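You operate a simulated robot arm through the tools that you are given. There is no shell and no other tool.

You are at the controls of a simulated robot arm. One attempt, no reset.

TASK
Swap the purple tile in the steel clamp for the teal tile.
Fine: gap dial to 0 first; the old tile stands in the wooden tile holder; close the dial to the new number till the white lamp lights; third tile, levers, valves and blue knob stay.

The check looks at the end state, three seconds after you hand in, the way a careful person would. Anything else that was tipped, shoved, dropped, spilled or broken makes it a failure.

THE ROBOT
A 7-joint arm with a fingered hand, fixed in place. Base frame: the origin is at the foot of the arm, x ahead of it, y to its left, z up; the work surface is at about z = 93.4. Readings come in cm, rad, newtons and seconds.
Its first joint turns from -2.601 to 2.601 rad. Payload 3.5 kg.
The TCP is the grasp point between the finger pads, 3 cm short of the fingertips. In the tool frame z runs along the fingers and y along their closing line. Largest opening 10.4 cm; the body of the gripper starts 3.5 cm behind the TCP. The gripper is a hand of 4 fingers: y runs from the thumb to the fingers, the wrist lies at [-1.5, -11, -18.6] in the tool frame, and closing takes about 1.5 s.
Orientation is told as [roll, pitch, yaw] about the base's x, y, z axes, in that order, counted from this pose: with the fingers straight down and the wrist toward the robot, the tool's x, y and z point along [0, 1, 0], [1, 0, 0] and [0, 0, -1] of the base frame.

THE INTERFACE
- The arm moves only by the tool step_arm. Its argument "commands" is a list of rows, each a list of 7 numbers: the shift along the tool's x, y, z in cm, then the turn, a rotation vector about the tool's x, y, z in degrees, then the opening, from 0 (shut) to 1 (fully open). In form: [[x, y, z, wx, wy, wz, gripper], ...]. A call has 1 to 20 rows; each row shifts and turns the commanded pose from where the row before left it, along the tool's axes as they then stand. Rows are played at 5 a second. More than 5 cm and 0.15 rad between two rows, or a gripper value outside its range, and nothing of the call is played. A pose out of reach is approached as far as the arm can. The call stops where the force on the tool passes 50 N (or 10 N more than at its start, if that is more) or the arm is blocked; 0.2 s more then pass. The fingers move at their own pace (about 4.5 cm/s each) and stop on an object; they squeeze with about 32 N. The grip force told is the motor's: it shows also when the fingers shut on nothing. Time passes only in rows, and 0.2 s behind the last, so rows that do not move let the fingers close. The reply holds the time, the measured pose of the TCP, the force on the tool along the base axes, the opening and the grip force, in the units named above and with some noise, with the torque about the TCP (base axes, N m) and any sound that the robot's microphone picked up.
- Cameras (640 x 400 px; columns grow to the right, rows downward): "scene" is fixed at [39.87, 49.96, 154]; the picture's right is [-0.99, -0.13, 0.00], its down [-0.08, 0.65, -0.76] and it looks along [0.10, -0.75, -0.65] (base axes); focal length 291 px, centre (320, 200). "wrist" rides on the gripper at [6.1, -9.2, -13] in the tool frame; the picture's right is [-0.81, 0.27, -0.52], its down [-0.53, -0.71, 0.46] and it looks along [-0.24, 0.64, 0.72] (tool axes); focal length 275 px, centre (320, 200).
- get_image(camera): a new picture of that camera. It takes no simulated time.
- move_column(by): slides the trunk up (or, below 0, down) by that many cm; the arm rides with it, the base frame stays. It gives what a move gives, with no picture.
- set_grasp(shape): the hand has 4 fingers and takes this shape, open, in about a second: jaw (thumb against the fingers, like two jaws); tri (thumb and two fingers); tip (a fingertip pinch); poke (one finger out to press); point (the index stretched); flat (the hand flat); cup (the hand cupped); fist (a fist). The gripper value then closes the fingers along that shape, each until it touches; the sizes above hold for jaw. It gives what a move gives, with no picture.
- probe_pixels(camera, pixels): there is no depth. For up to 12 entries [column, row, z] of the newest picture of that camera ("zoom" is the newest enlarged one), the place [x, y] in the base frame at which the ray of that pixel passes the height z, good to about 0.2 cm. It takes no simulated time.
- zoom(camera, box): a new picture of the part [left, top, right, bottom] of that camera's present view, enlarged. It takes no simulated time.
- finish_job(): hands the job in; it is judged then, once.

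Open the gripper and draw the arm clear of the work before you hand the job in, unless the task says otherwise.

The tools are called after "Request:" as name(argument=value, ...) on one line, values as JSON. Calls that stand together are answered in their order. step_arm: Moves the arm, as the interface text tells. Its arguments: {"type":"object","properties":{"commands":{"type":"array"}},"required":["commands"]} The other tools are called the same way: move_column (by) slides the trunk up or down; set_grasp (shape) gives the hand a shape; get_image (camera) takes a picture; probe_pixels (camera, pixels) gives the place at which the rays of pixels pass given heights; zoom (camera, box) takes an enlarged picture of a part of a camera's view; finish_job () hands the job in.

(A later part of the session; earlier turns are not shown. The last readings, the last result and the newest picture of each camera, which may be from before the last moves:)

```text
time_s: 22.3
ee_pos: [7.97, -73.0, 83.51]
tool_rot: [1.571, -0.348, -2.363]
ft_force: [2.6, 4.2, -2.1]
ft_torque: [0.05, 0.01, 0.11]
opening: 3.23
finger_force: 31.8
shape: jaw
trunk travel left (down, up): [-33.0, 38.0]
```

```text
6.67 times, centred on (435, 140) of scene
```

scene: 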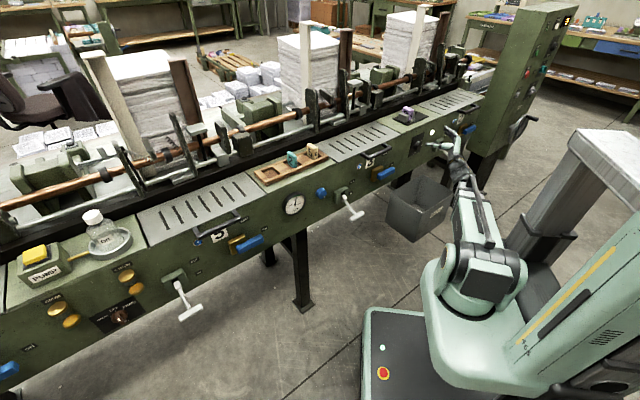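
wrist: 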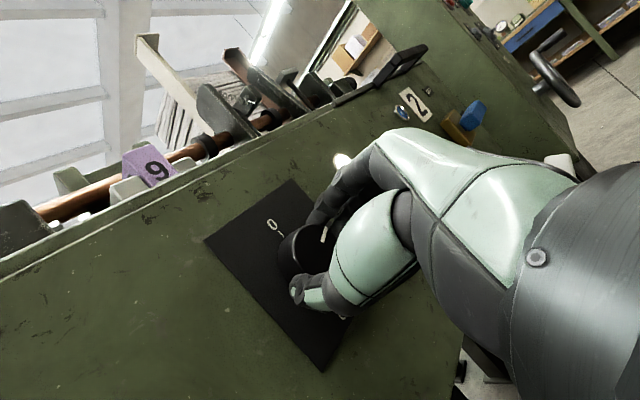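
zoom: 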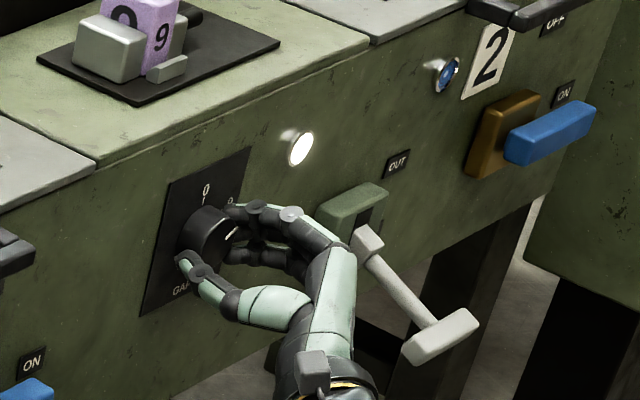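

The hand holds the knob (opening 3.23 cm, 32 N). I turn it counter-clockwise by 35° first and check that the pointer follows.

Request:
step_arm(commands=[[0, 0, 0, 0, 0, -5, 0], [0, 0, 0, 0, 0, -5, 0], [0, 0, 0, 0, 0, -5, 0], [0, 0, 0, 0, 0, -5, 0], [0, 0, 0, 0, 0, -5, 0], [0, 0, 0, 0, 0, -5, 0], [0, 0, 0, 0, 0, -5, 0], [0, 0, 0, 0, 0, 0, 0]])

Request:
zoom(camera="scene", box=[385, 95, 465, 165])

Request:
get_image(camera="wrist")

```text
time_s: 24.1
ee_pos: [8.08, -72.99, 83.45]
tool_rot: [1.57, -0.96, -2.363]
ft_force: [-0.1, 4.7, -7.8]
ft_torque: [0.14, 0.09, 0.06]
opening: 3.21
finger_force: 32.1
shape: jaw
trunk travel left (down, up): [-33.0, 38.0]
```

```text
5.71 times, centred on (425, 130) of scene
```

zoom: 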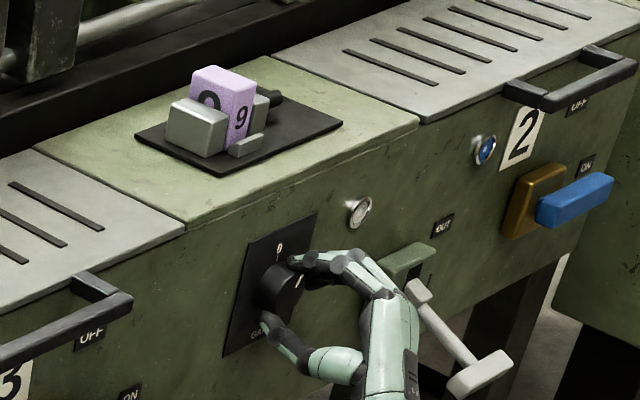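

```text
taken
```

wrist: 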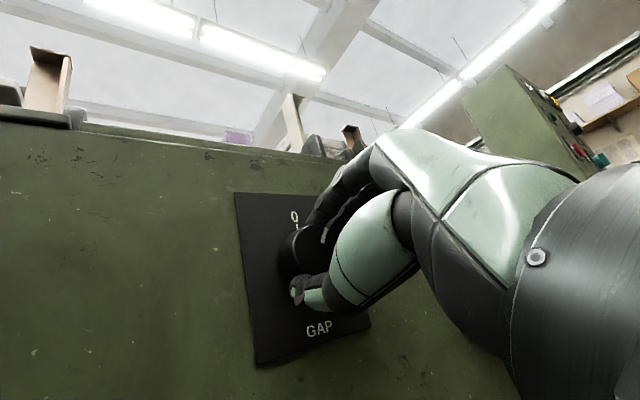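

The lamp went out and the pointer rotates with the hand. I continue another 30° toward 0.

Request:
step_arm(commands=[[0, 0, 0, 0, 0, -5, 0], [0, 0, 0, 0, 0, -5, 0], [0, 0, 0, 0, 0, -5, 0], [0, 0, 0, 0, 0, -5, 0], [0, 0, 0, 0, 0, -5, 0], [0, 0, 0, 0, 0, -5, 0], [0, 0, 0, 0, 0, 0, 0]])

Request:
zoom(camera="scene", box=[400, 120, 440, 155])

Request:
zoom(camera="wrist", box=[230, 160, 400, 300])

Request:
zoom(camera="scene", box=[390, 98, 430, 125])

```text
time_s: 25.7
ee_pos: [7.87, -72.9, 83.53]
tool_rot: [1.567, -1.483, -2.362]
ft_force: [-0.9, 3.4, -9.9]
ft_torque: [0.15, 0.12, 0.05]
opening: 3.21
finger_force: 31.7
shape: jaw
trunk travel left (down, up): [-33.0, 38.0]
```

```text
11.43 times, centred on (420, 138) of scene
```

zoom: 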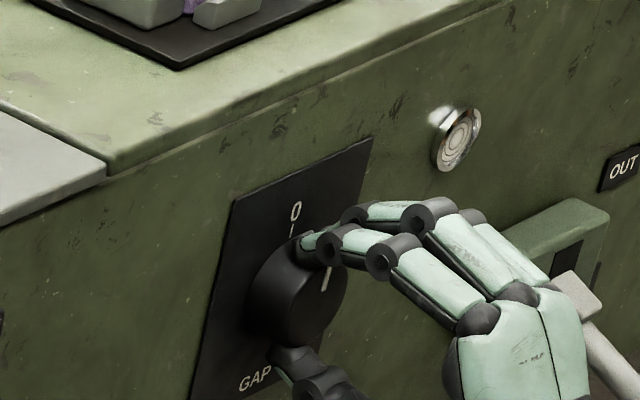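

```text
2.86 times, centred on (315, 230) of wrist
```

zoom: 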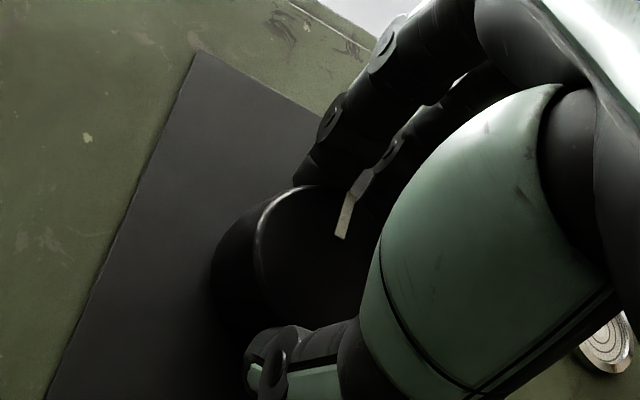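

```text
14.81 times, centred on (410, 112) of scene
```

zoom: 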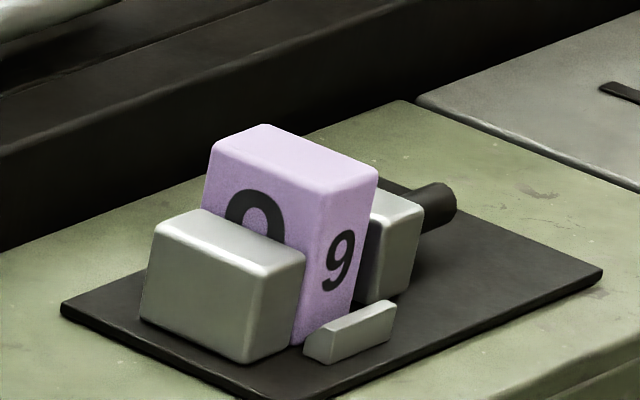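

The lamp is out and the clamp's screw-side jaw has backed off, leaving a gap. The pointer is near 0 but fingers hide it, so I open and back off a little to read it exactly.

Request:
step_arm(commands=[[0, 0, 0, 0, 0, 0, 0.3], [0, 0, 0, 0, 0, 0, 0.6], [0, 0, 0, 0, 0, 0, 0.8], [0, 0, 0, 0, 0, 0, 0.8], [0, 0, 0, 0, 0, 0, 0.8], [0, 0, 0, 0, 0, 0, 0.8], [0, 0, 0, 0, 0, 0, 0.8], [0, 0, -1.5, 0, 0, 0, 0.8], [0, 0, -1.5, 0, 0, 0, 0.8], [0, 0, -1.5, 0, 0, 0, 0.8]])

Request:
zoom(camera="scene", box=[400, 120, 440, 155])

Request:
zoom(camera="wrist", box=[200, 150, 400, 320])

```text
time_s: 27.9
ee_pos: [4.72, -69.69, 83.43]
tool_rot: [1.578, -1.482, -2.368]
ft_force: [0.0, 0.4, 0.8]
ft_torque: [0.02, -0.02, 0.03]
opening: 8.29
finger_force: 0.0
shape: jaw
trunk travel left (down, up): [-33.0, 38.0]
```

```text
11.43 times, centred on (420, 138) of scene
```

zoom: 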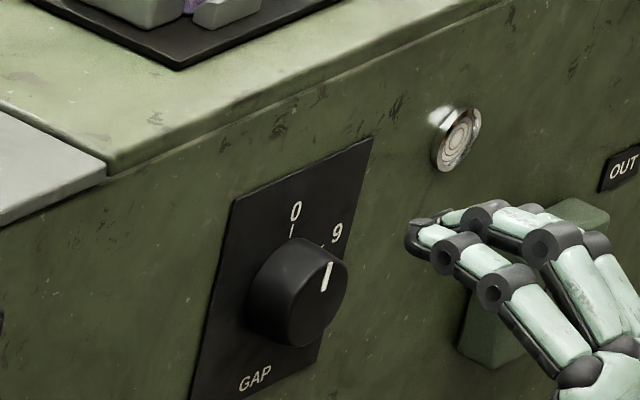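

```text
2.35 times, centred on (300, 235) of wrist
```

zoom: 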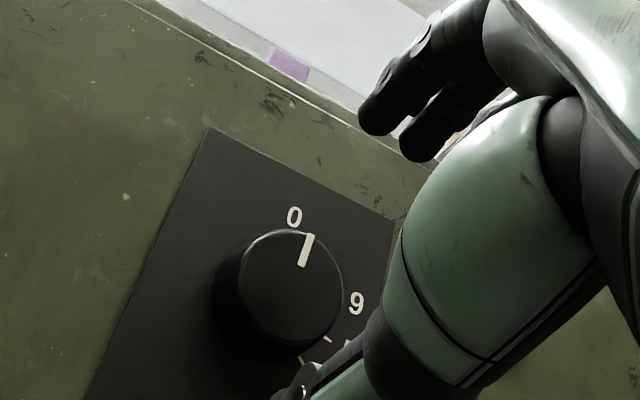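

The pointer stands close to the 0 tick. I zoom tighter to compare the pointer's lean with the dial plate's vertical edges.

Request:
zoom(camera="scene", box=[409, 133, 429, 153])

Request:
get_image(camera="wrist")

Request:
zoom(camera="wrist", box=[230, 200, 340, 290])

```text
16.00 times, centred on (419, 143) of scene
```

zoom: 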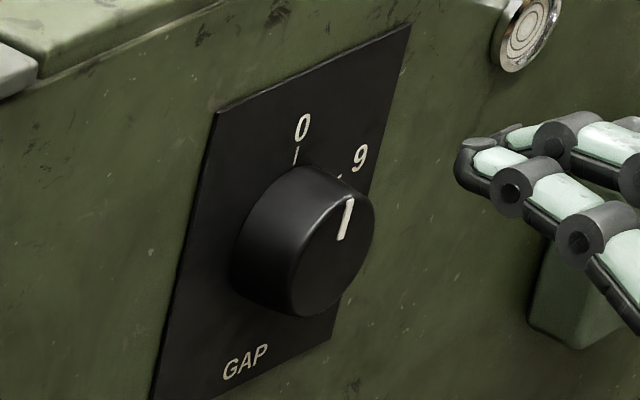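

```text
taken
```

wrist: 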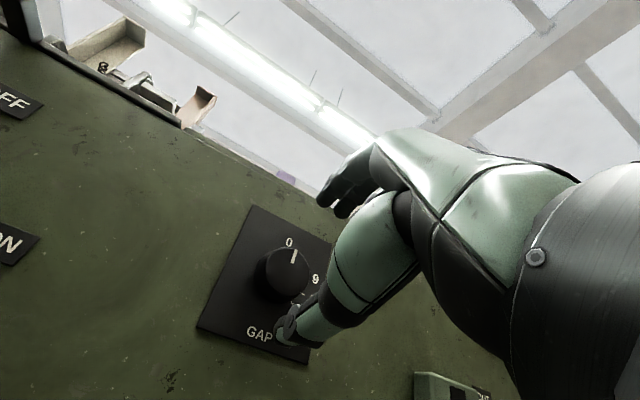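

```text
4.44 times, centred on (285, 245) of wrist
```

zoom: 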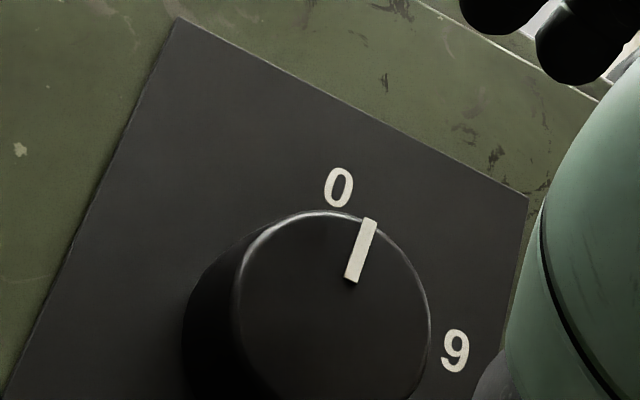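

Scene and wrist views put the pointer at 0 within about 2°. Now I retreat from the panel and raise the trunk 38 cm to go for the tile.

Request:
step_arm(commands=[[0, 0, -1.5, 0, 0, -5, 0.8], [0, 0, -1.5, 0, 0, 0, 0.8], [0, 0, 0, 0, 0, 0, 0.8]])

Request:
move_column(by=38)

Request:
get_image(camera="scene")

```text
time_s: 28.7
ee_pos: [2.82, -67.66, 83.58]
tool_rot: [2.184, -1.57, -2.978]
ft_force: [-0.3, -0.1, 0.8]
ft_torque: [0.03, 0.0, 0.0]
opening: 8.28
finger_force: 0.0
shape: jaw
trunk travel left (down, up): [-33.0, 38.0]
```

```text
time_s: 32.4
ee_pos: [2.74, -67.65, 121.64]
tool_rot: [2.095, -1.57, -2.888]
ft_force: [-0.1, -0.4, 0.1]
ft_torque: [-0.02, 0.0, -0.03]
opening: 8.28
finger_force: 0.0
shape: jaw
trunk travel left (down, up): [-71.0, 0.0]
```

```text
taken
```

scene: 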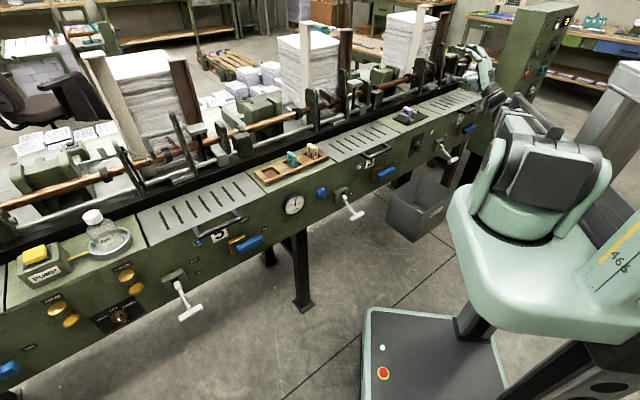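

Raised and clear. I pitch the fingers back down (90° in 12 rows).

Request:
step_arm(commands=[[0, 0, 0, 7.5, 0, 0, 1], [0, 0, 0, 7.5, 0, 0, 1], [0, 0, 0, 7.5, 0, 0, 1], [0, 0, 0, 7.5, 0, 0, 1], [0, 0, 0, 7.5, 0, 0, 1], [0, 0, 0, 7.5, 0, 0, 1], [0, 0, 0, 7.5, 0, 0, 1], [0, 0, 0, 7.5, 0, 0, 1], [0, 0, 0, 7.5, 0, 0, 1], [0, 0, 0, 7.5, 0, 0, 1], [0, 0, 0, 7.5, 0, 0, 1], [0, 0, 0, 7.5, 0, 0, 1], [0, 0, 0, 0, 0, 0, 1]])

Request:
get_image(camera="wrist")

```text
time_s: 35.2
ee_pos: [2.76, -67.55, 121.57]
tool_rot: [0.002, 0.001, -0.792]
ft_force: [-0.3, -0.5, -0.2]
ft_torque: [0.03, -0.01, 0.02]
opening: 10.39
finger_force: 0.0
shape: jaw
trunk travel left (down, up): [-71.0, 0.0]
```

```text
taken
```

wrist: 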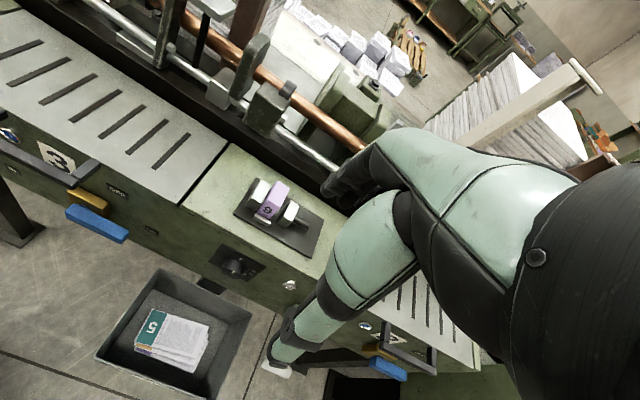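

Fingers are down again with a good view of the clamp at (275,210). I zoom in to measure the opened jaws, tile and stops.

Request:
zoom(camera="wrist", box=[225, 165, 335, 260])

Request:
zoom(camera="scene", box=[390, 98, 430, 125])

```text
4.21 times, centred on (280, 212) of wrist
```

zoom: 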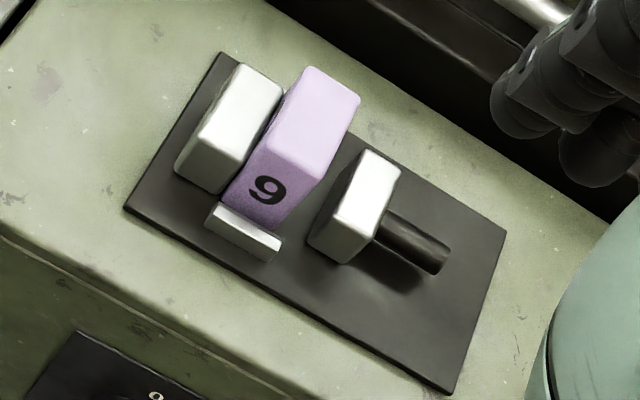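

```text
14.81 times, centred on (410, 112) of scene
```

zoom: 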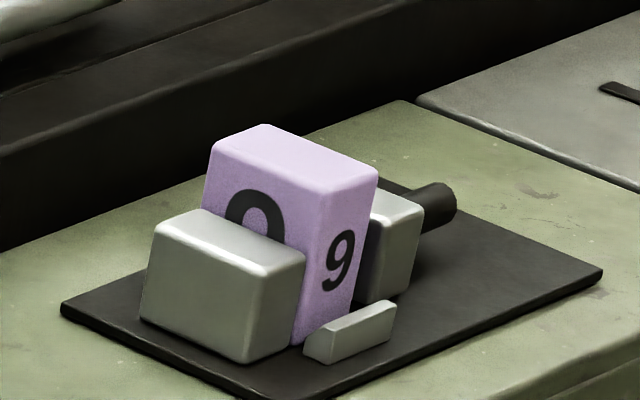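

The moving jaw (right) has backed off about 2 cm, leaving the tile free against the fixed left jaw; jaw tops sit about 2.4 cm below the tile's top. I'd like to grip across the tile's broad faces, so I test turning the hand 90° here in free space.

Request:
step_arm(commands=[[0, 0, 0, 0, 0, 7.5, 1], [0, 0, 0, 0, 0, 7.5, 1], [0, 0, 0, 0, 0, 7.5, 1], [0, 0, 0, 0, 0, 7.5, 1], [0, 0, 0, 0, 0, 7.5, 1], [0, 0, 0, 0, 0, 7.5, 1], [0, 0, 0, 0, 0, 7.5, 1], [0, 0, 0, 0, 0, 7.5, 1], [0, 0, 0, 0, 0, 7.5, 1], [0, 0, 0, 0, 0, 7.5, 1], [0, 0, 0, 0, 0, 7.5, 1], [0, 0, 0, 0, 0, 7.1, 1], [0, 0, 0, 0, 0, 0, 1]])

Request:
get_image(camera="scene")

Request:
get_image(camera="wrist")

```text
time_s: 38.0
ee_pos: [2.76, -67.59, 121.63]
tool_rot: [0.0, 0.001, -2.358]
ft_force: [0.5, 0.1, 0.4]
ft_torque: [-0.02, 0.01, -0.01]
opening: 10.38
finger_force: 0.0
shape: jaw
trunk travel left (down, up): [-71.0, 0.0]
```

```text
taken
```

scene: 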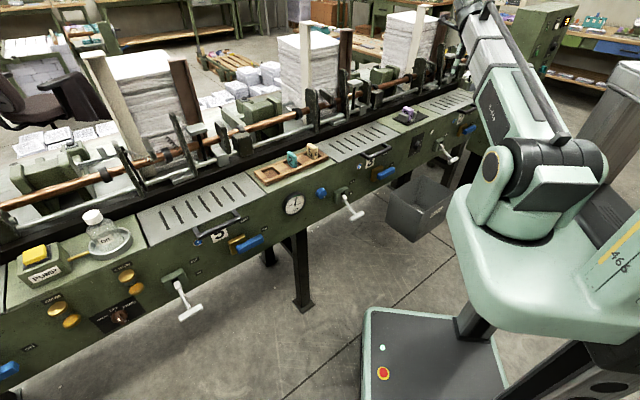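

```text
taken
```

wrist: 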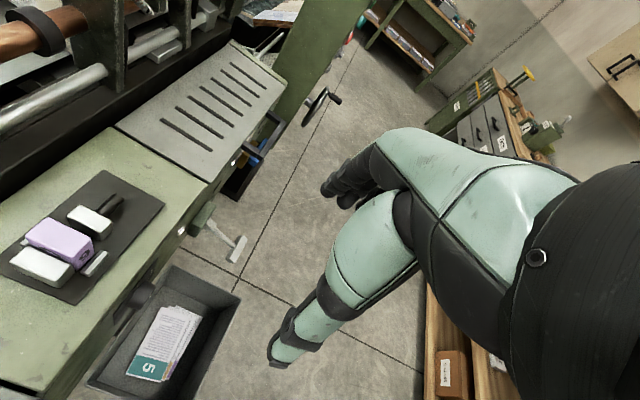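

Works (yaw -2.358). Before committing to this grip I test that the same orientation is reachable over the holder: I move in 12 cm and then along the machine toward it, at z≈121 in clear air.

Request:
step_arm(commands=[[4, 0, 0, 0, 0, 0, 1], [4, 0, 0, 0, 0, 0, 1], [4, 0, 0, 0, 0, 0, 1], [0, -4, 0, 0, 0, 0, 1], [0, -4, 0, 0, 0, 0, 1], [0, -4, 0, 0, 0, 0, 1], [0, -4, 0, 0, 0, 0, 1], [0, -4, 0, 0, 0, 0, 1], [0, -4, 0, 0, 0, 0, 1], [0, -4, 0, 0, 0, 0, 1], [0, -4, 0, 0, 0, 0, 1], [0, -4, 0, 0, 0, 0, 1], [0, -4, 0, 0, 0, 0, 1], [0, 0, 0, 0, 0, 0, 1]])

Request:
get_image(camera="scene")

```text
time_s: 41.0
ee_pos: [39.56, -48.07, 121.36]
tool_rot: [0.0, 0.002, -2.356]
ft_force: [-0.2, -0.7, 0.9]
ft_torque: [-0.05, -0.01, 0.02]
opening: 10.37
finger_force: 0.1
shape: jaw
trunk travel left (down, up): [-71.0, 0.0]
```

```text
taken
```

scene: 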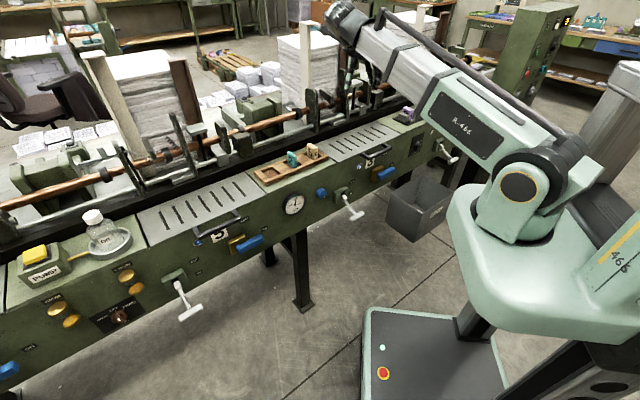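

No trouble so far (U≈-6, N≈62, zero force). I carry on another 28 cm to above the holder's left slot.

Request:
step_arm(commands=[[0, -4, 0, 0, 0, 0, 1], [0, -4, 0, 0, 0, 0, 1], [0, -4, 0, 0, 0, 0, 1], [0, -4, 0, 0, 0, 0, 1], [0, -4, 0, 0, 0, 0, 1], [0, -4, 0, 0, 0, 0, 1], [0, -4, 0, 0, 0, 0, 1], [0, 0, 0, 0, 0, 0, 1]])

Request:
get_image(camera="scene")

Request:
get_image(camera="wrist")

```text
time_s: 42.8
ee_pos: [59.29, -30.18, 118.97]
tool_rot: [0.011, 0.005, -2.351]
ft_force: [0.2, -0.3, 0.9]
ft_torque: [0.0, -0.01, 0.01]
opening: 10.38
finger_force: 0.0
shape: jaw
out of reach, approached as far as the arm can: row 6, 7
trunk travel left (down, up): [-71.0, 0.0]
```

```text
taken
```

scene: 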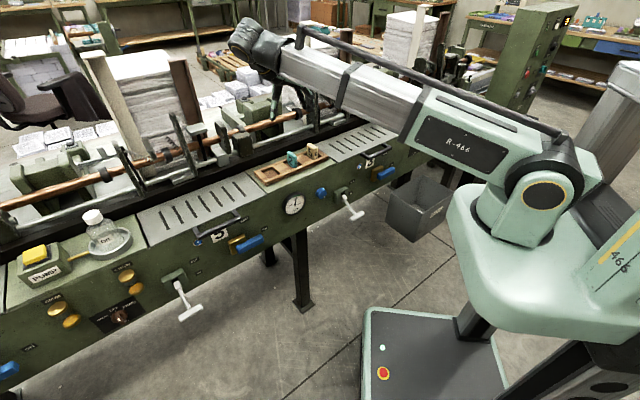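

```text
taken
```

wrist: 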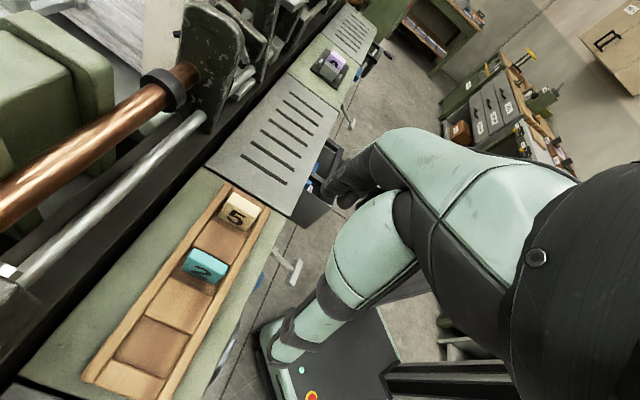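

This orientation hits the arm's limit near the holder (rows 6–7 out of reach), so gripping front-to-back with the wrist toward the robot is the better choice. While I have this view I measure the holder.

Request:
zoom(camera="wrist", box=[70, 170, 290, 400])

Request:
zoom(camera="wrist", box=[150, 180, 280, 290])

```text
1.74 times, centred on (180, 285) of wrist
```

zoom: 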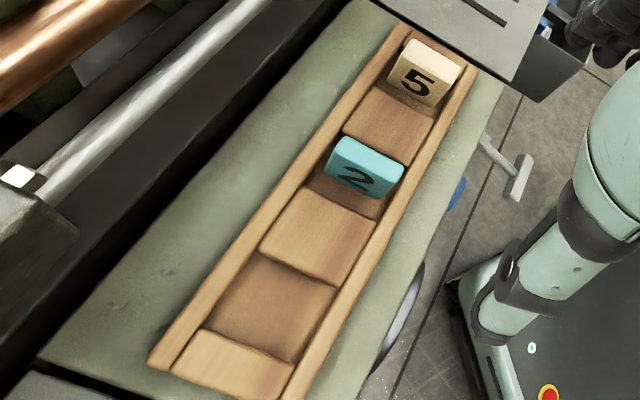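

```text
3.64 times, centred on (215, 235) of wrist
```

zoom: 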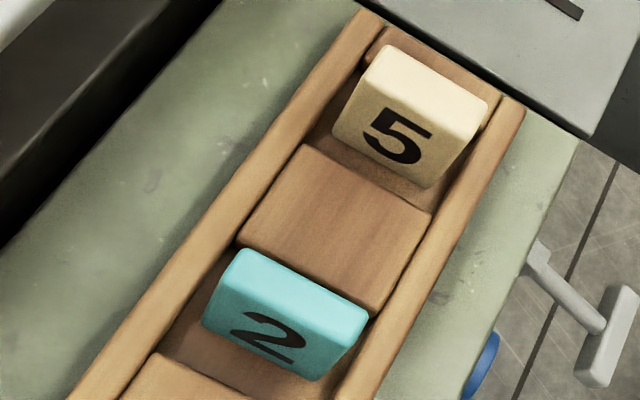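

The holder has three equal slots; the left one is empty and roomy. I zoom closer on the teal tile and the empty slot to get coordinates.

Request:
zoom(camera="wrist", box=[175, 235, 245, 280])

Request:
zoom(camera="wrist", box=[75, 290, 215, 400])

Request:
zoom(camera="scene", box=[250, 140, 334, 192])

```text
8.89 times, centred on (210, 258) of wrist
```

zoom: 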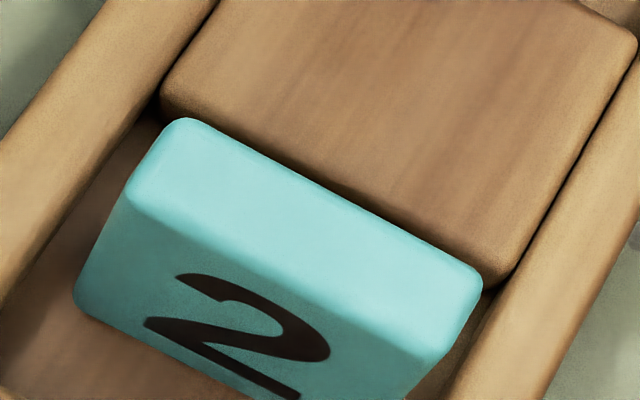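

```text
3.64 times, centred on (145, 345) of wrist
```

zoom: 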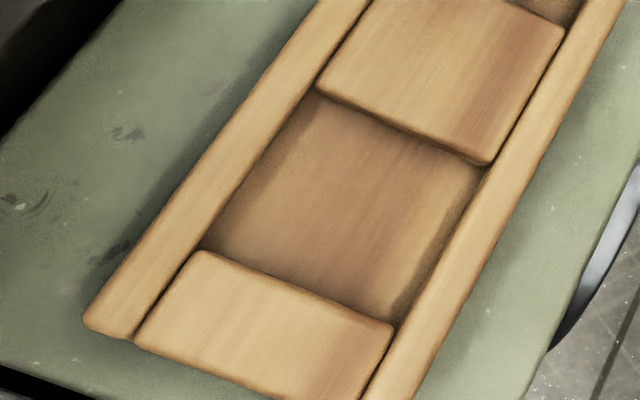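

```text
7.62 times, centred on (292, 166) of scene
```

zoom: 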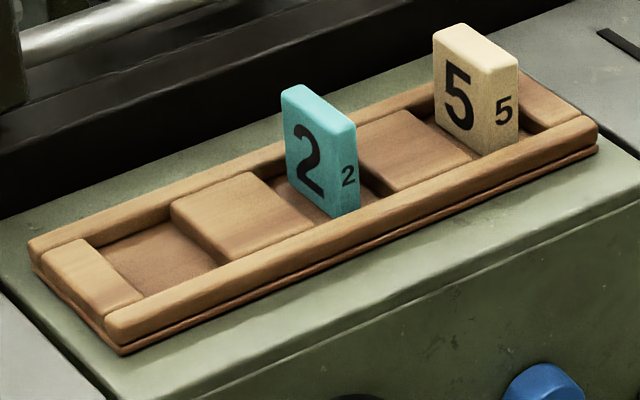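

I probe matching corner pixels of the teal tile and empty slot in both cameras to triangulate them.

Request:
probe_pixels(camera="wrist", pixels=[[194.25, 248.8, 98], [194.25, 248.8, 100], [228.2, 266.8, 98], [228.2, 266.8, 100], [222.9, 276.2, 98], [222.9, 276.2, 100], [188.1, 257.1, 98], [188.1, 257.1, 100], [112.6, 359.3, 95], [165.05, 379.9, 95], [144.45, 315.3, 95], [190.9, 334.8, 95]])

Request:
probe_pixels(camera="scene", pixels=[[289.8, 150.9, 98], [289.8, 150.9, 100], [296.9, 156.4, 98], [296.9, 156.4, 100], [293.6, 157.7, 98], [293.6, 157.7, 100], [287.0, 151.8, 98], [287.0, 151.8, 100], [261.4, 171.2, 95], [268.8, 178.7, 95], [272.6, 167.05, 95], [279.9, 174.1, 95]])

```text
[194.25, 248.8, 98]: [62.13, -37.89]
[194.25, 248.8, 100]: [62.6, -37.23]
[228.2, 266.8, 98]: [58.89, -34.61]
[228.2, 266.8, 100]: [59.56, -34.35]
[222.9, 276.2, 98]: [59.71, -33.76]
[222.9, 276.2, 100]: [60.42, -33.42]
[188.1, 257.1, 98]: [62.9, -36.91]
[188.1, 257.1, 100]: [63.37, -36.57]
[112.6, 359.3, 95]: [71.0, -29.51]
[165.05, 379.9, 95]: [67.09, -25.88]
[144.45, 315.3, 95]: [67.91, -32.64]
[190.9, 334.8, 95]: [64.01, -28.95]
```

```text
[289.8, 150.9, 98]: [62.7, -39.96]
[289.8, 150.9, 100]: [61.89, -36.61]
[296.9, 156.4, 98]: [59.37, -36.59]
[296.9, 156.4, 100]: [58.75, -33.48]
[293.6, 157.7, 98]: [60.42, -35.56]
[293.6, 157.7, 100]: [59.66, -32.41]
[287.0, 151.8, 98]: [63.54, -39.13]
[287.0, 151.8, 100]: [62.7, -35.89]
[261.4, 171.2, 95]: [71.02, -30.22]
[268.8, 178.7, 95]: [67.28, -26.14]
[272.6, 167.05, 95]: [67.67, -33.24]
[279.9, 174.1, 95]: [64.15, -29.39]
```

Teal tile: centre ≈ (61.15,-35.5), top z≈99.45, about 1.2 cm thick; empty slot centre ≈ (67.55,-29.2), 4.4 × 5.3 cm, block tops z≈95.4. I also locate the silver and copper rods behind the panel so that the fingers on the far side keep clear.

Request:
probe_pixels(camera="wrist", pixels=[[65, 239, 95], [65, 239, 100], [65, 239, 105], [65, 239, 110], [100, 125, 100], [100, 125, 110], [100, 125, 120]])

Request:
probe_pixels(camera="scene", pixels=[[263.1, 145.3, 95], [263.1, 145.3, 100], [263.1, 145.3, 105], [263.1, 145.3, 110]])

Request:
zoom(camera="scene", box=[200, 60, 440, 200])

```text
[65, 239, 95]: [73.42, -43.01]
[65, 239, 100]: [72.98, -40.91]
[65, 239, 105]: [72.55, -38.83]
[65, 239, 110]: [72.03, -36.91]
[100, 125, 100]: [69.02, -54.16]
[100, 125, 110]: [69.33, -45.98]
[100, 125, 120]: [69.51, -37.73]
```

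```text
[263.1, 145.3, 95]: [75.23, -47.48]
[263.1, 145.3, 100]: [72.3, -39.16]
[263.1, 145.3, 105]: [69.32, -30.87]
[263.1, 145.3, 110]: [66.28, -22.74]
```

```text
2.67 times, centred on (320, 130) of scene
```

zoom: 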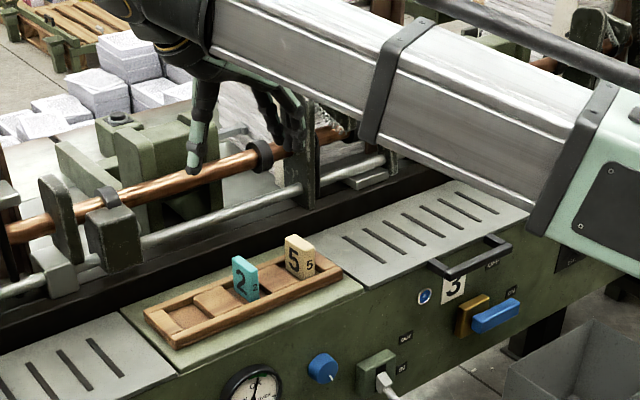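

The silver rod lies at N≈81, z≈98.6 — about 5 cm beyond where the far fingers will come. I turn the hand back to wrist-toward-robot (yaw -45°) here in the air.

Request:
step_arm(commands=[[0, 2, 0, 0, 0, -7.5, 1], [0, 2, 0, 0, 0, -7.5, 1], [0, 0, 0, 0, 0, -7.5, 1], [0, 0, 0, 0, 0, -7.5, 1], [0, 0, 0, 0, 0, -7.5, 1], [0, 0, 0, 0, 0, -7.5, 1], [0, 0, 0, 0, 0, -7.5, 1], [0, 0, 0, 0, 0, -7.5, 1], [0, 0, 0, 0, 0, -7.5, 1], [0, 0, 0, 0, 0, -7.5, 1], [0, 0, 0, 0, 0, -7.5, 1], [0, 0, 0, 0, 0, -7.5, 1], [0, 0, 0, 0, 0, 0, 1]])

Request:
get_image(camera="wrist")

```text
time_s: 45.6
ee_pos: [56.67, -33.15, 118.94]
tool_rot: [0.0, -0.001, -0.784]
ft_force: [0.3, 0.0, 0.6]
ft_torque: [0.03, 0.04, 0.0]
opening: 10.37
finger_force: 0.1
shape: jaw
trunk travel left (down, up): [-71.0, 0.0]
```

```text
taken
```

wrist: 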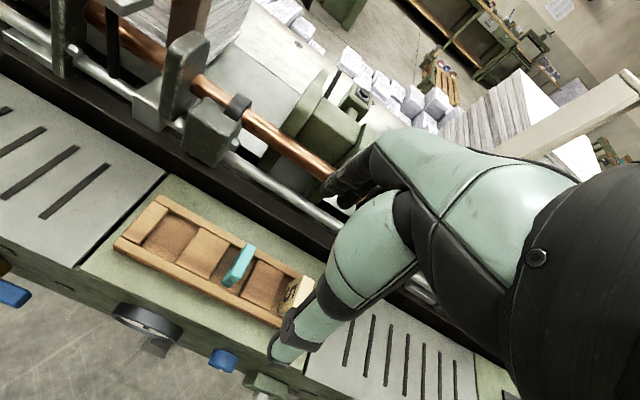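

Square with the machine again (yaw -0.784). I travel back along the machine at z≈119 to above the clamp (61.4 cm along -u, 4.8 cm inward).

Request:
step_arm(commands=[[-4.1, 0.32, 0, 0, 0, 0, 1], [-4.1, 0.32, 0, 0, 0, 0, 1], [-4.1, 0.32, 0, 0, 0, 0, 1], [-4.1, 0.32, 0, 0, 0, 0, 1], [-4.1, 0.32, 0, 0, 0, 0, 1], [-4.1, 0.32, 0, 0, 0, 0, 1], [-4.1, 0.32, 0, 0, 0, 0, 1], [-4.1, 0.32, 0, 0, 0, 0, 1], [-4.1, 0.32, 0, 0, 0, 0, 1], [-4.1, 0.32, 0, 0, 0, 0, 1], [-4.1, 0.32, 0, 0, 0, 0, 1], [-4.1, 0.32, 0, 0, 0, 0, 1], [-4.1, 0.32, 0, 0, 0, 0, 1], [-4.1, 0.32, 0, 0, 0, 0, 1], [-4.0, 0.32, 0, 0, 0, 0, 1], [0, 0, 0, 0, 0, 0, 1]])

Request:
get_image(camera="wrist")

Request:
zoom(camera="scene", box=[370, 0, 480, 140])

```text
time_s: 49.0
ee_pos: [16.68, -80.01, 119.07]
tool_rot: [0.001, 0.0, -0.786]
ft_force: [-0.4, 0.4, 0.4]
ft_torque: [-0.02, 0.01, -0.05]
opening: 10.38
finger_force: 0.1
shape: jaw
trunk travel left (down, up): [-71.0, 0.0]
```

```text
taken
```

wrist: 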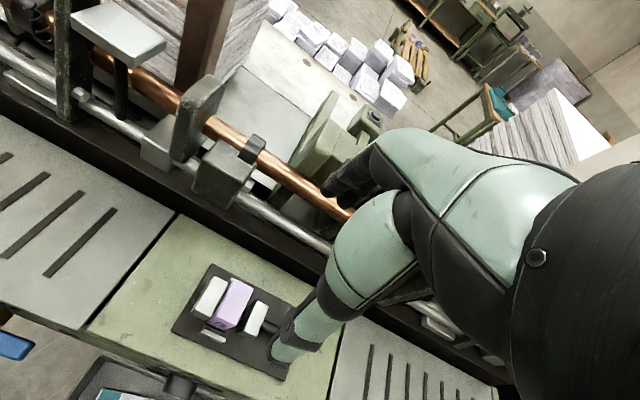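

```text
2.86 times, centred on (425, 70) of scene
```

zoom: 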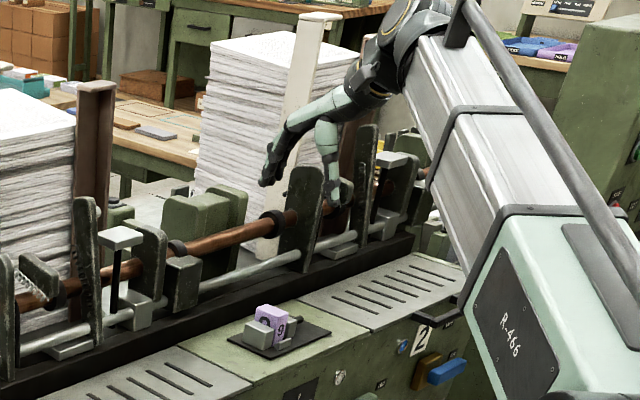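

The hand is over the tile by coordinates; its top centre should project at wrist (234.8,304.5). I zoom in to compare.

Request:
zoom(camera="wrist", box=[190, 255, 300, 345])

```text
4.44 times, centred on (245, 300) of wrist
```

zoom: 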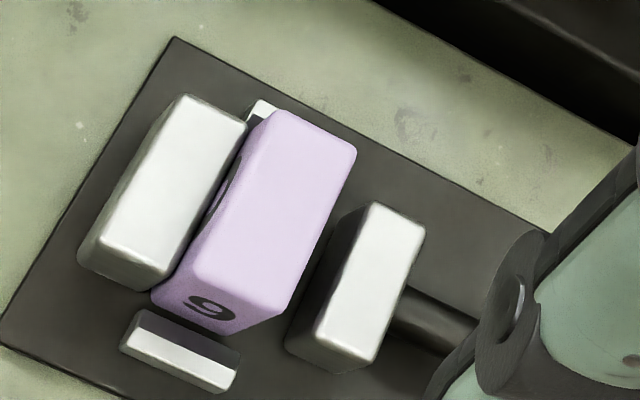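

Tile centre observed at (234.6,303.0), within 0.2 cm of prediction. I descend 14 cm with the hand open and then re-check.

Request:
step_arm(commands=[[0.1, 0.1, 2.5, 0, 0, 0, 1], [0, 0, 2.5, 0, 0, 0, 1], [0, 0, 2.5, 0, 0, 0, 1], [0, 0, 2.5, 0, 0, 0, 1], [0, 0, 2.0, 0, 0, 0, 1], [0, 0, 2.0, 0, 0, 0, 1], [0, 0, 0, 0, 0, 0, 1]])

Request:
get_image(camera="wrist")

Request:
zoom(camera="scene", box=[370, 60, 470, 140])

```text
time_s: 50.6
ee_pos: [16.65, -80.07, 104.92]
tool_rot: [0.0, 0.0, -0.786]
ft_force: [0.7, -0.6, -0.2]
ft_torque: [0.01, 0.04, 0.01]
opening: 10.38
finger_force: 0.0
shape: jaw
trunk travel left (down, up): [-71.0, 0.0]
```

```text
taken
```

wrist: 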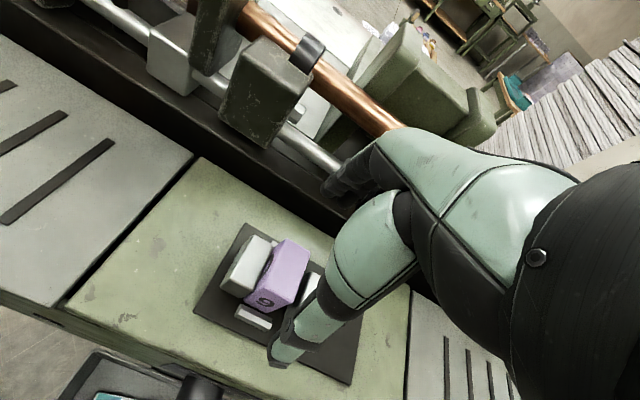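

```text
5.00 times, centred on (420, 100) of scene
```

zoom: 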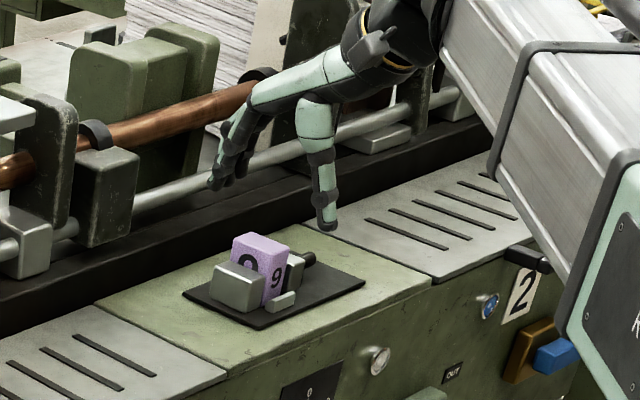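

The tile sits as expected under the hand. I go down the last 4.5 cm so the fingertips reach just above the jaw tops (z≈97.4), then look before closing.

Request:
step_arm(commands=[[0, 0, 1.5, 0, 0, 0, 1], [0, 0, 1.5, 0, 0, 0, 1], [0, 0, 1.5, 0, 0, 0, 1], [0, 0, 0, 0, 0, 0, 1]])

Request:
zoom(camera="wrist", box=[200, 170, 420, 370])

Request:
zoom(camera="scene", box=[385, 75, 445, 130])

```text
time_s: 51.6
ee_pos: [16.71, -80.13, 100.37]
tool_rot: [0.002, 0.0, -0.785]
ft_force: [0.1, 0.0, 0.0]
ft_torque: [-0.01, 0.0, -0.02]
opening: 10.35
finger_force: 0.1
shape: jaw
trunk travel left (down, up): [-71.0, 0.0]
```

```text
2.00 times, centred on (310, 270) of wrist
```

zoom: 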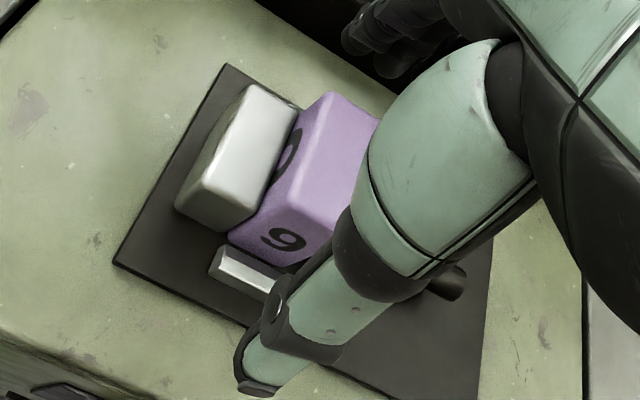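

```text
7.27 times, centred on (415, 102) of scene
```

zoom: 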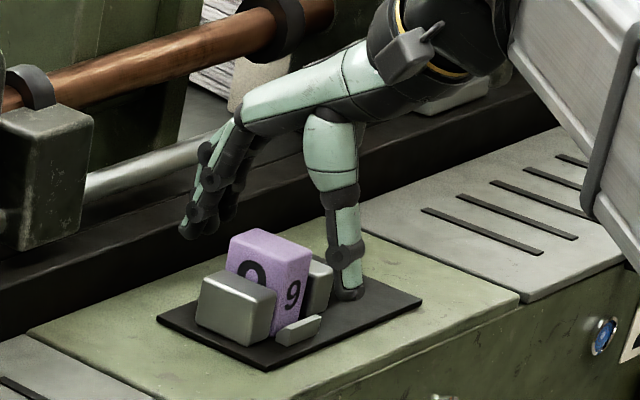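

Thumb is in front, fingers behind the tile. I zoom in tightly from the scene camera to check how thumb and fingers line up with the tile before closing.

Request:
zoom(camera="scene", box=[395, 85, 435, 125])

Request:
get_image(camera="wrist")

```text
10.00 times, centred on (415, 105) of scene
```

zoom: 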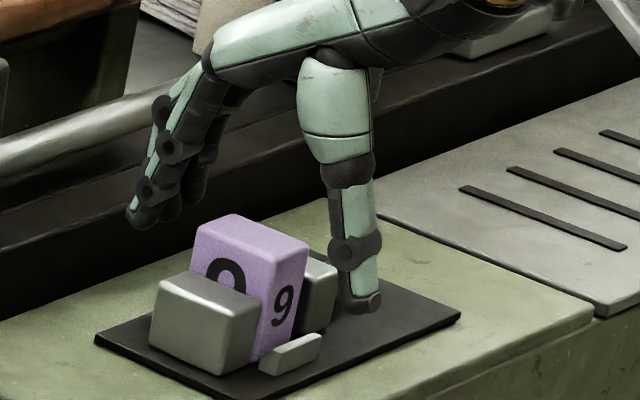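

```text
taken
```

wrist: 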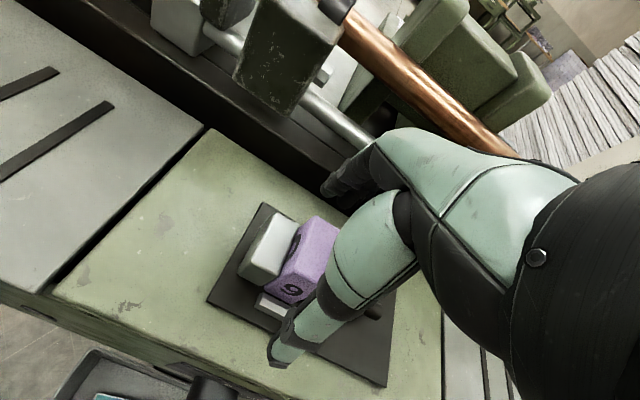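

I probe the thumb tip (scene (419,115)) and nearest fingertip ((397.3,107)) at fingertip height.

Request:
probe_pixels(camera="scene", pixels=[[419, 114.5, 97.4], [419, 114.5, 98.5], [397.2, 106.8, 97.4], [397.2, 106.8, 98.5], [401, 106, 97.4], [401, 106, 98.5]])

```text
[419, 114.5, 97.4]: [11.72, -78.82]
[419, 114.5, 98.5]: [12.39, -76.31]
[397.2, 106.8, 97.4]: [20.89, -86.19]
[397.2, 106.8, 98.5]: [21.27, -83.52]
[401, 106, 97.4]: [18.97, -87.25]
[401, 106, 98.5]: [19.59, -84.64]
```

Thumb is at about 0.6 cm right of centre and the fingers straddle the centre, fine for the 2.2 cm thick tile. I close the hand on the tile.

Request:
step_arm(commands=[[0, 0, 0, 0, 0, 0, 0.8], [0, 0, 0, 0, 0, 0, 0.6], [0, 0, 0, 0, 0, 0, 0.5], [0, 0, 0, 0, 0, 0, 0.4], [0, 0, 0, 0, 0, 0, 0.2], [0, 0, 0, 0, 0, 0, 0], [0, 0, 0, 0, 0, 0, 0], [0, 0, 0, 0, 0, 0, 0]])

Request:
zoom(camera="scene", box=[395, 85, 435, 125])

Request:
zoom(camera="wrist", box=[200, 170, 420, 370])

```text
time_s: 53.4
ee_pos: [16.75, -80.06, 100.41]
tool_rot: [0.002, 0.0, -0.785]
ft_force: [-0.8, 0.2, -0.2]
ft_torque: [-0.02, -0.02, 0.02]
opening: 4.04
finger_force: 32.1
shape: jaw
trunk travel left (down, up): [-71.0, 0.0]
```

```text
10.00 times, centred on (415, 105) of scene
```

zoom: 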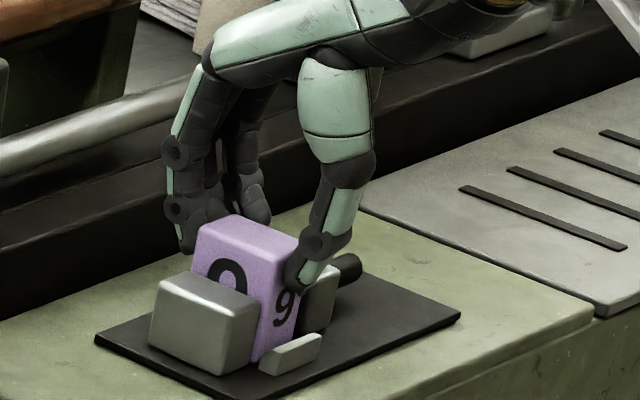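

```text
2.00 times, centred on (310, 270) of wrist
```

zoom: 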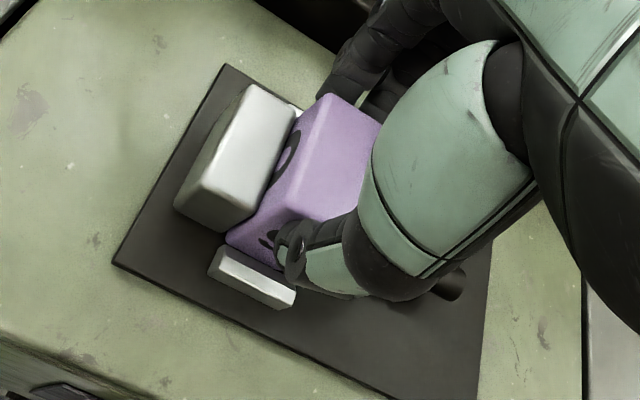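

Closed at 4.04 cm with 32 N on the tile, thumb on the front narrow face. I lift by 1.5 cm slowly and check that it comes up straight.

Request:
step_arm(commands=[[0, 0, -0.5, 0, 0, 0, 0], [0, 0, -0.5, 0, 0, 0, 0], [0, 0, -0.5, 0, 0, 0, 0], [0, 0, 0, 0, 0, 0, 0]])

Request:
zoom(camera="scene", box=[395, 85, 435, 125])

Request:
zoom(camera="wrist", box=[200, 170, 420, 370])

```text
time_s: 54.4
ee_pos: [16.74, -80.07, 101.98]
tool_rot: [0.001, -0.001, -0.784]
ft_force: [-0.2, -0.2, -1.3]
ft_torque: [0.01, 0.02, 0.02]
opening: 4.04
finger_force: 32.6
shape: jaw
trunk travel left (down, up): [-71.0, 0.0]
```

```text
10.00 times, centred on (415, 105) of scene
```

zoom: 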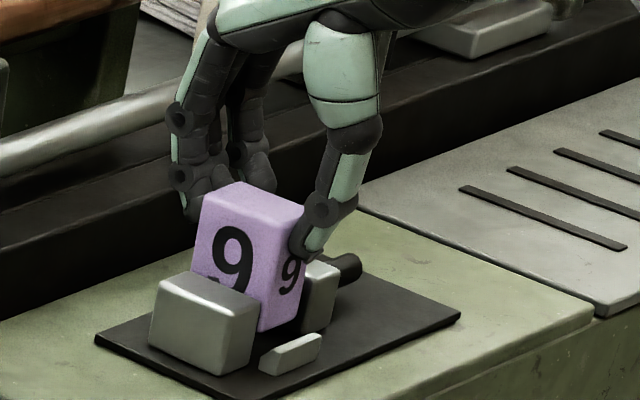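

```text
2.00 times, centred on (310, 270) of wrist
```

zoom: 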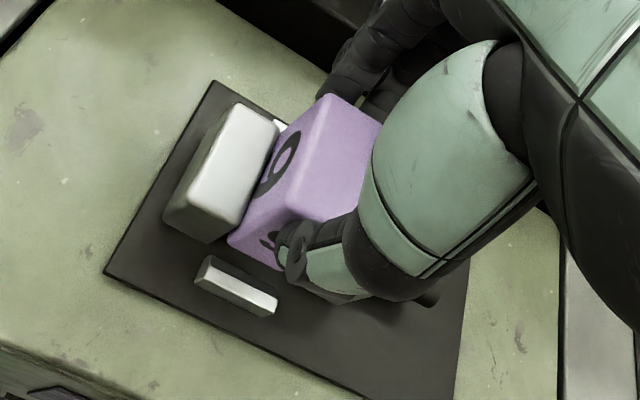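

The tile hangs straight and free of the clamp. I lift to z≈112 and then carry it along the machine toward the empty left slot.

Request:
step_arm(commands=[[0, 0, -1, 0, 0, 0, 0], [0, 0, -1.5, 0, 0, 0, 0], [0, 0, -2, 0, 0, 0, 0], [0, 0, -2, 0, 0, 0, 0], [0, 0, -2, 0, 0, 0, 0], [0, 0, -1.5, 0, 0, 0, 0], [0, 0, 0, 0, 0, 0, 0]])

Request:
step_arm(commands=[[1, 0, 0, 0, 0, 0, 0], [2, 0, 0, 0, 0, 0, 0], [3, 0, 0, 0, 0, 0, 0], [4, 0, 0, 0, 0, 0, 0], [4, 0, 0, 0, 0, 0, 0], [4, 0, 0, 0, 0, 0, 0], [4, 0, 0, 0, 0, 0, 0], [4, 0, 0, 0, 0, 0, 0], [4, 0, 0, 0, 0, 0, 0], [4, 0, 0, 0, 0, 0, 0], [4, 0, 0, 0, 0, 0, 0], [3, 0, 0, 0, 0, 0, 0], [0, 0, 0, 0, 0, 0, 0]])

Request:
get_image(camera="scene")

```text
time_s: 56.0
ee_pos: [16.83, -79.85, 111.81]
tool_rot: [0.001, 0.0, -0.784]
ft_force: [0.5, 0.4, -0.8]
ft_torque: [0.0, 0.02, -0.03]
opening: 4.06
finger_force: 32.7
shape: jaw
trunk travel left (down, up): [-71.0, 0.0]
```

```text
time_s: 58.8
ee_pos: [45.7, -51.09, 111.76]
tool_rot: [0.0, -0.001, -0.786]
ft_force: [0.1, -0.1, -0.4]
ft_torque: [0.01, 0.0, -0.02]
opening: 4.03
finger_force: 32.0
shape: jaw
trunk travel left (down, up): [-71.0, 0.0]
```

```text
taken
```

scene: 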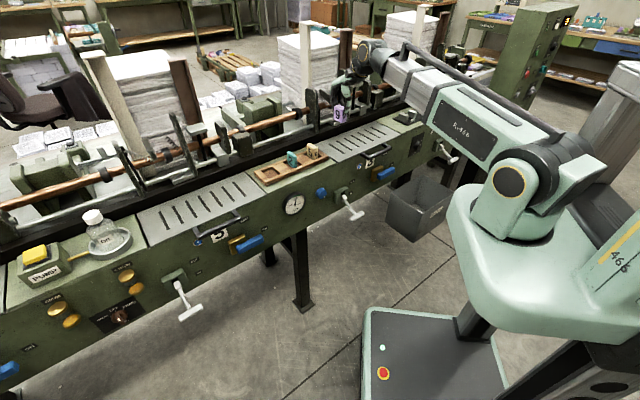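

The tile is held steady (4.03 cm, 32 N) at U≈-3.8. I continue 30.9 cm to above the empty slot.

Request:
step_arm(commands=[[2, 0, 0, 0, 0, 0, 0], [4, 0, 0, 0, 0, 0, 0], [4, 0, 0, 0, 0, 0, 0], [4, 0, 0, 0, 0, 0, 0], [4, 0, 0, 0, 0, 0, 0], [4, 0, 0, 0, 0, 0, 0], [4, 0, 0, 0, 0, 0, 0], [3, 0, 0, 0, 0, 0, 0], [1.9, 0, 0, 0, 0, 0, 0], [0, 0, 0, 0, 0, 0, 0], [0, 0, 0, 0, 0, 0, 0]])

Request:
get_image(camera="wrist")

Request:
zoom(camera="scene", box=[230, 90, 350, 200])

```text
time_s: 61.2
ee_pos: [67.77, -29.09, 112.1]
tool_rot: [0.0, 0.001, -0.786]
ft_force: [-0.1, 0.4, -1.4]
ft_torque: [0.03, 0.02, 0.0]
opening: 3.99
finger_force: 31.7
shape: jaw
trunk travel left (down, up): [-71.0, 0.0]
```

```text
taken
```

wrist: 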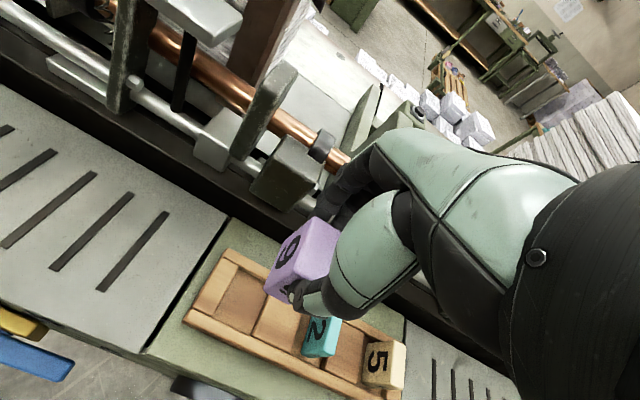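

```text
3.64 times, centred on (290, 145) of scene
```

zoom: 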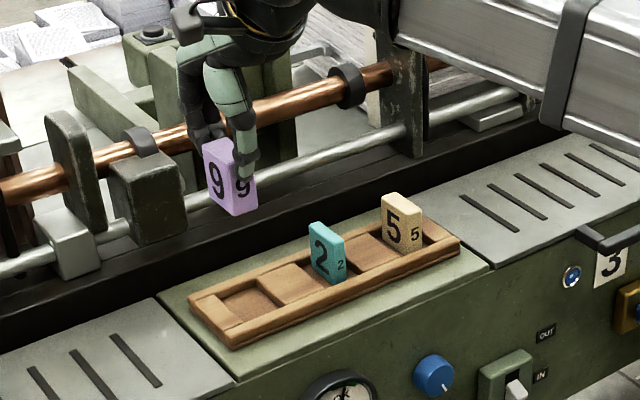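

I'm above the slot; its centre should project at about (245,301). I zoom in to verify the alignment of tile and slot.

Request:
zoom(camera="wrist", box=[180, 210, 350, 350])

Request:
zoom(camera="scene", box=[255, 120, 315, 190])

```text
2.86 times, centred on (265, 280) of wrist
```

zoom: 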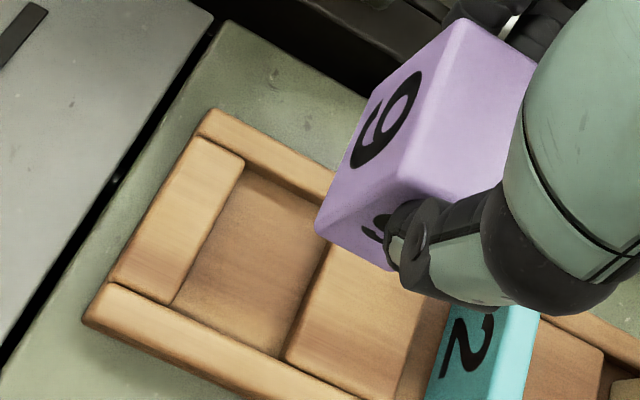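

```text
5.71 times, centred on (285, 155) of scene
```

zoom: 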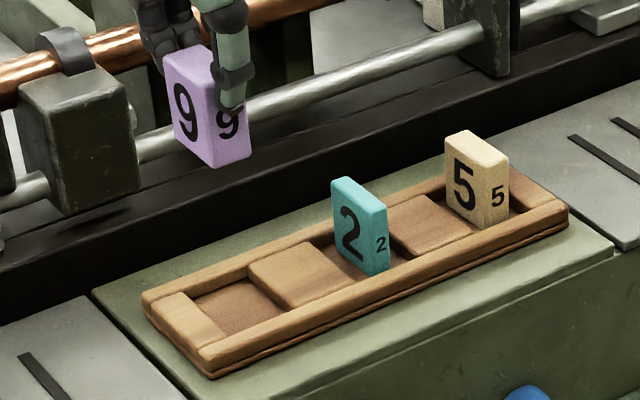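

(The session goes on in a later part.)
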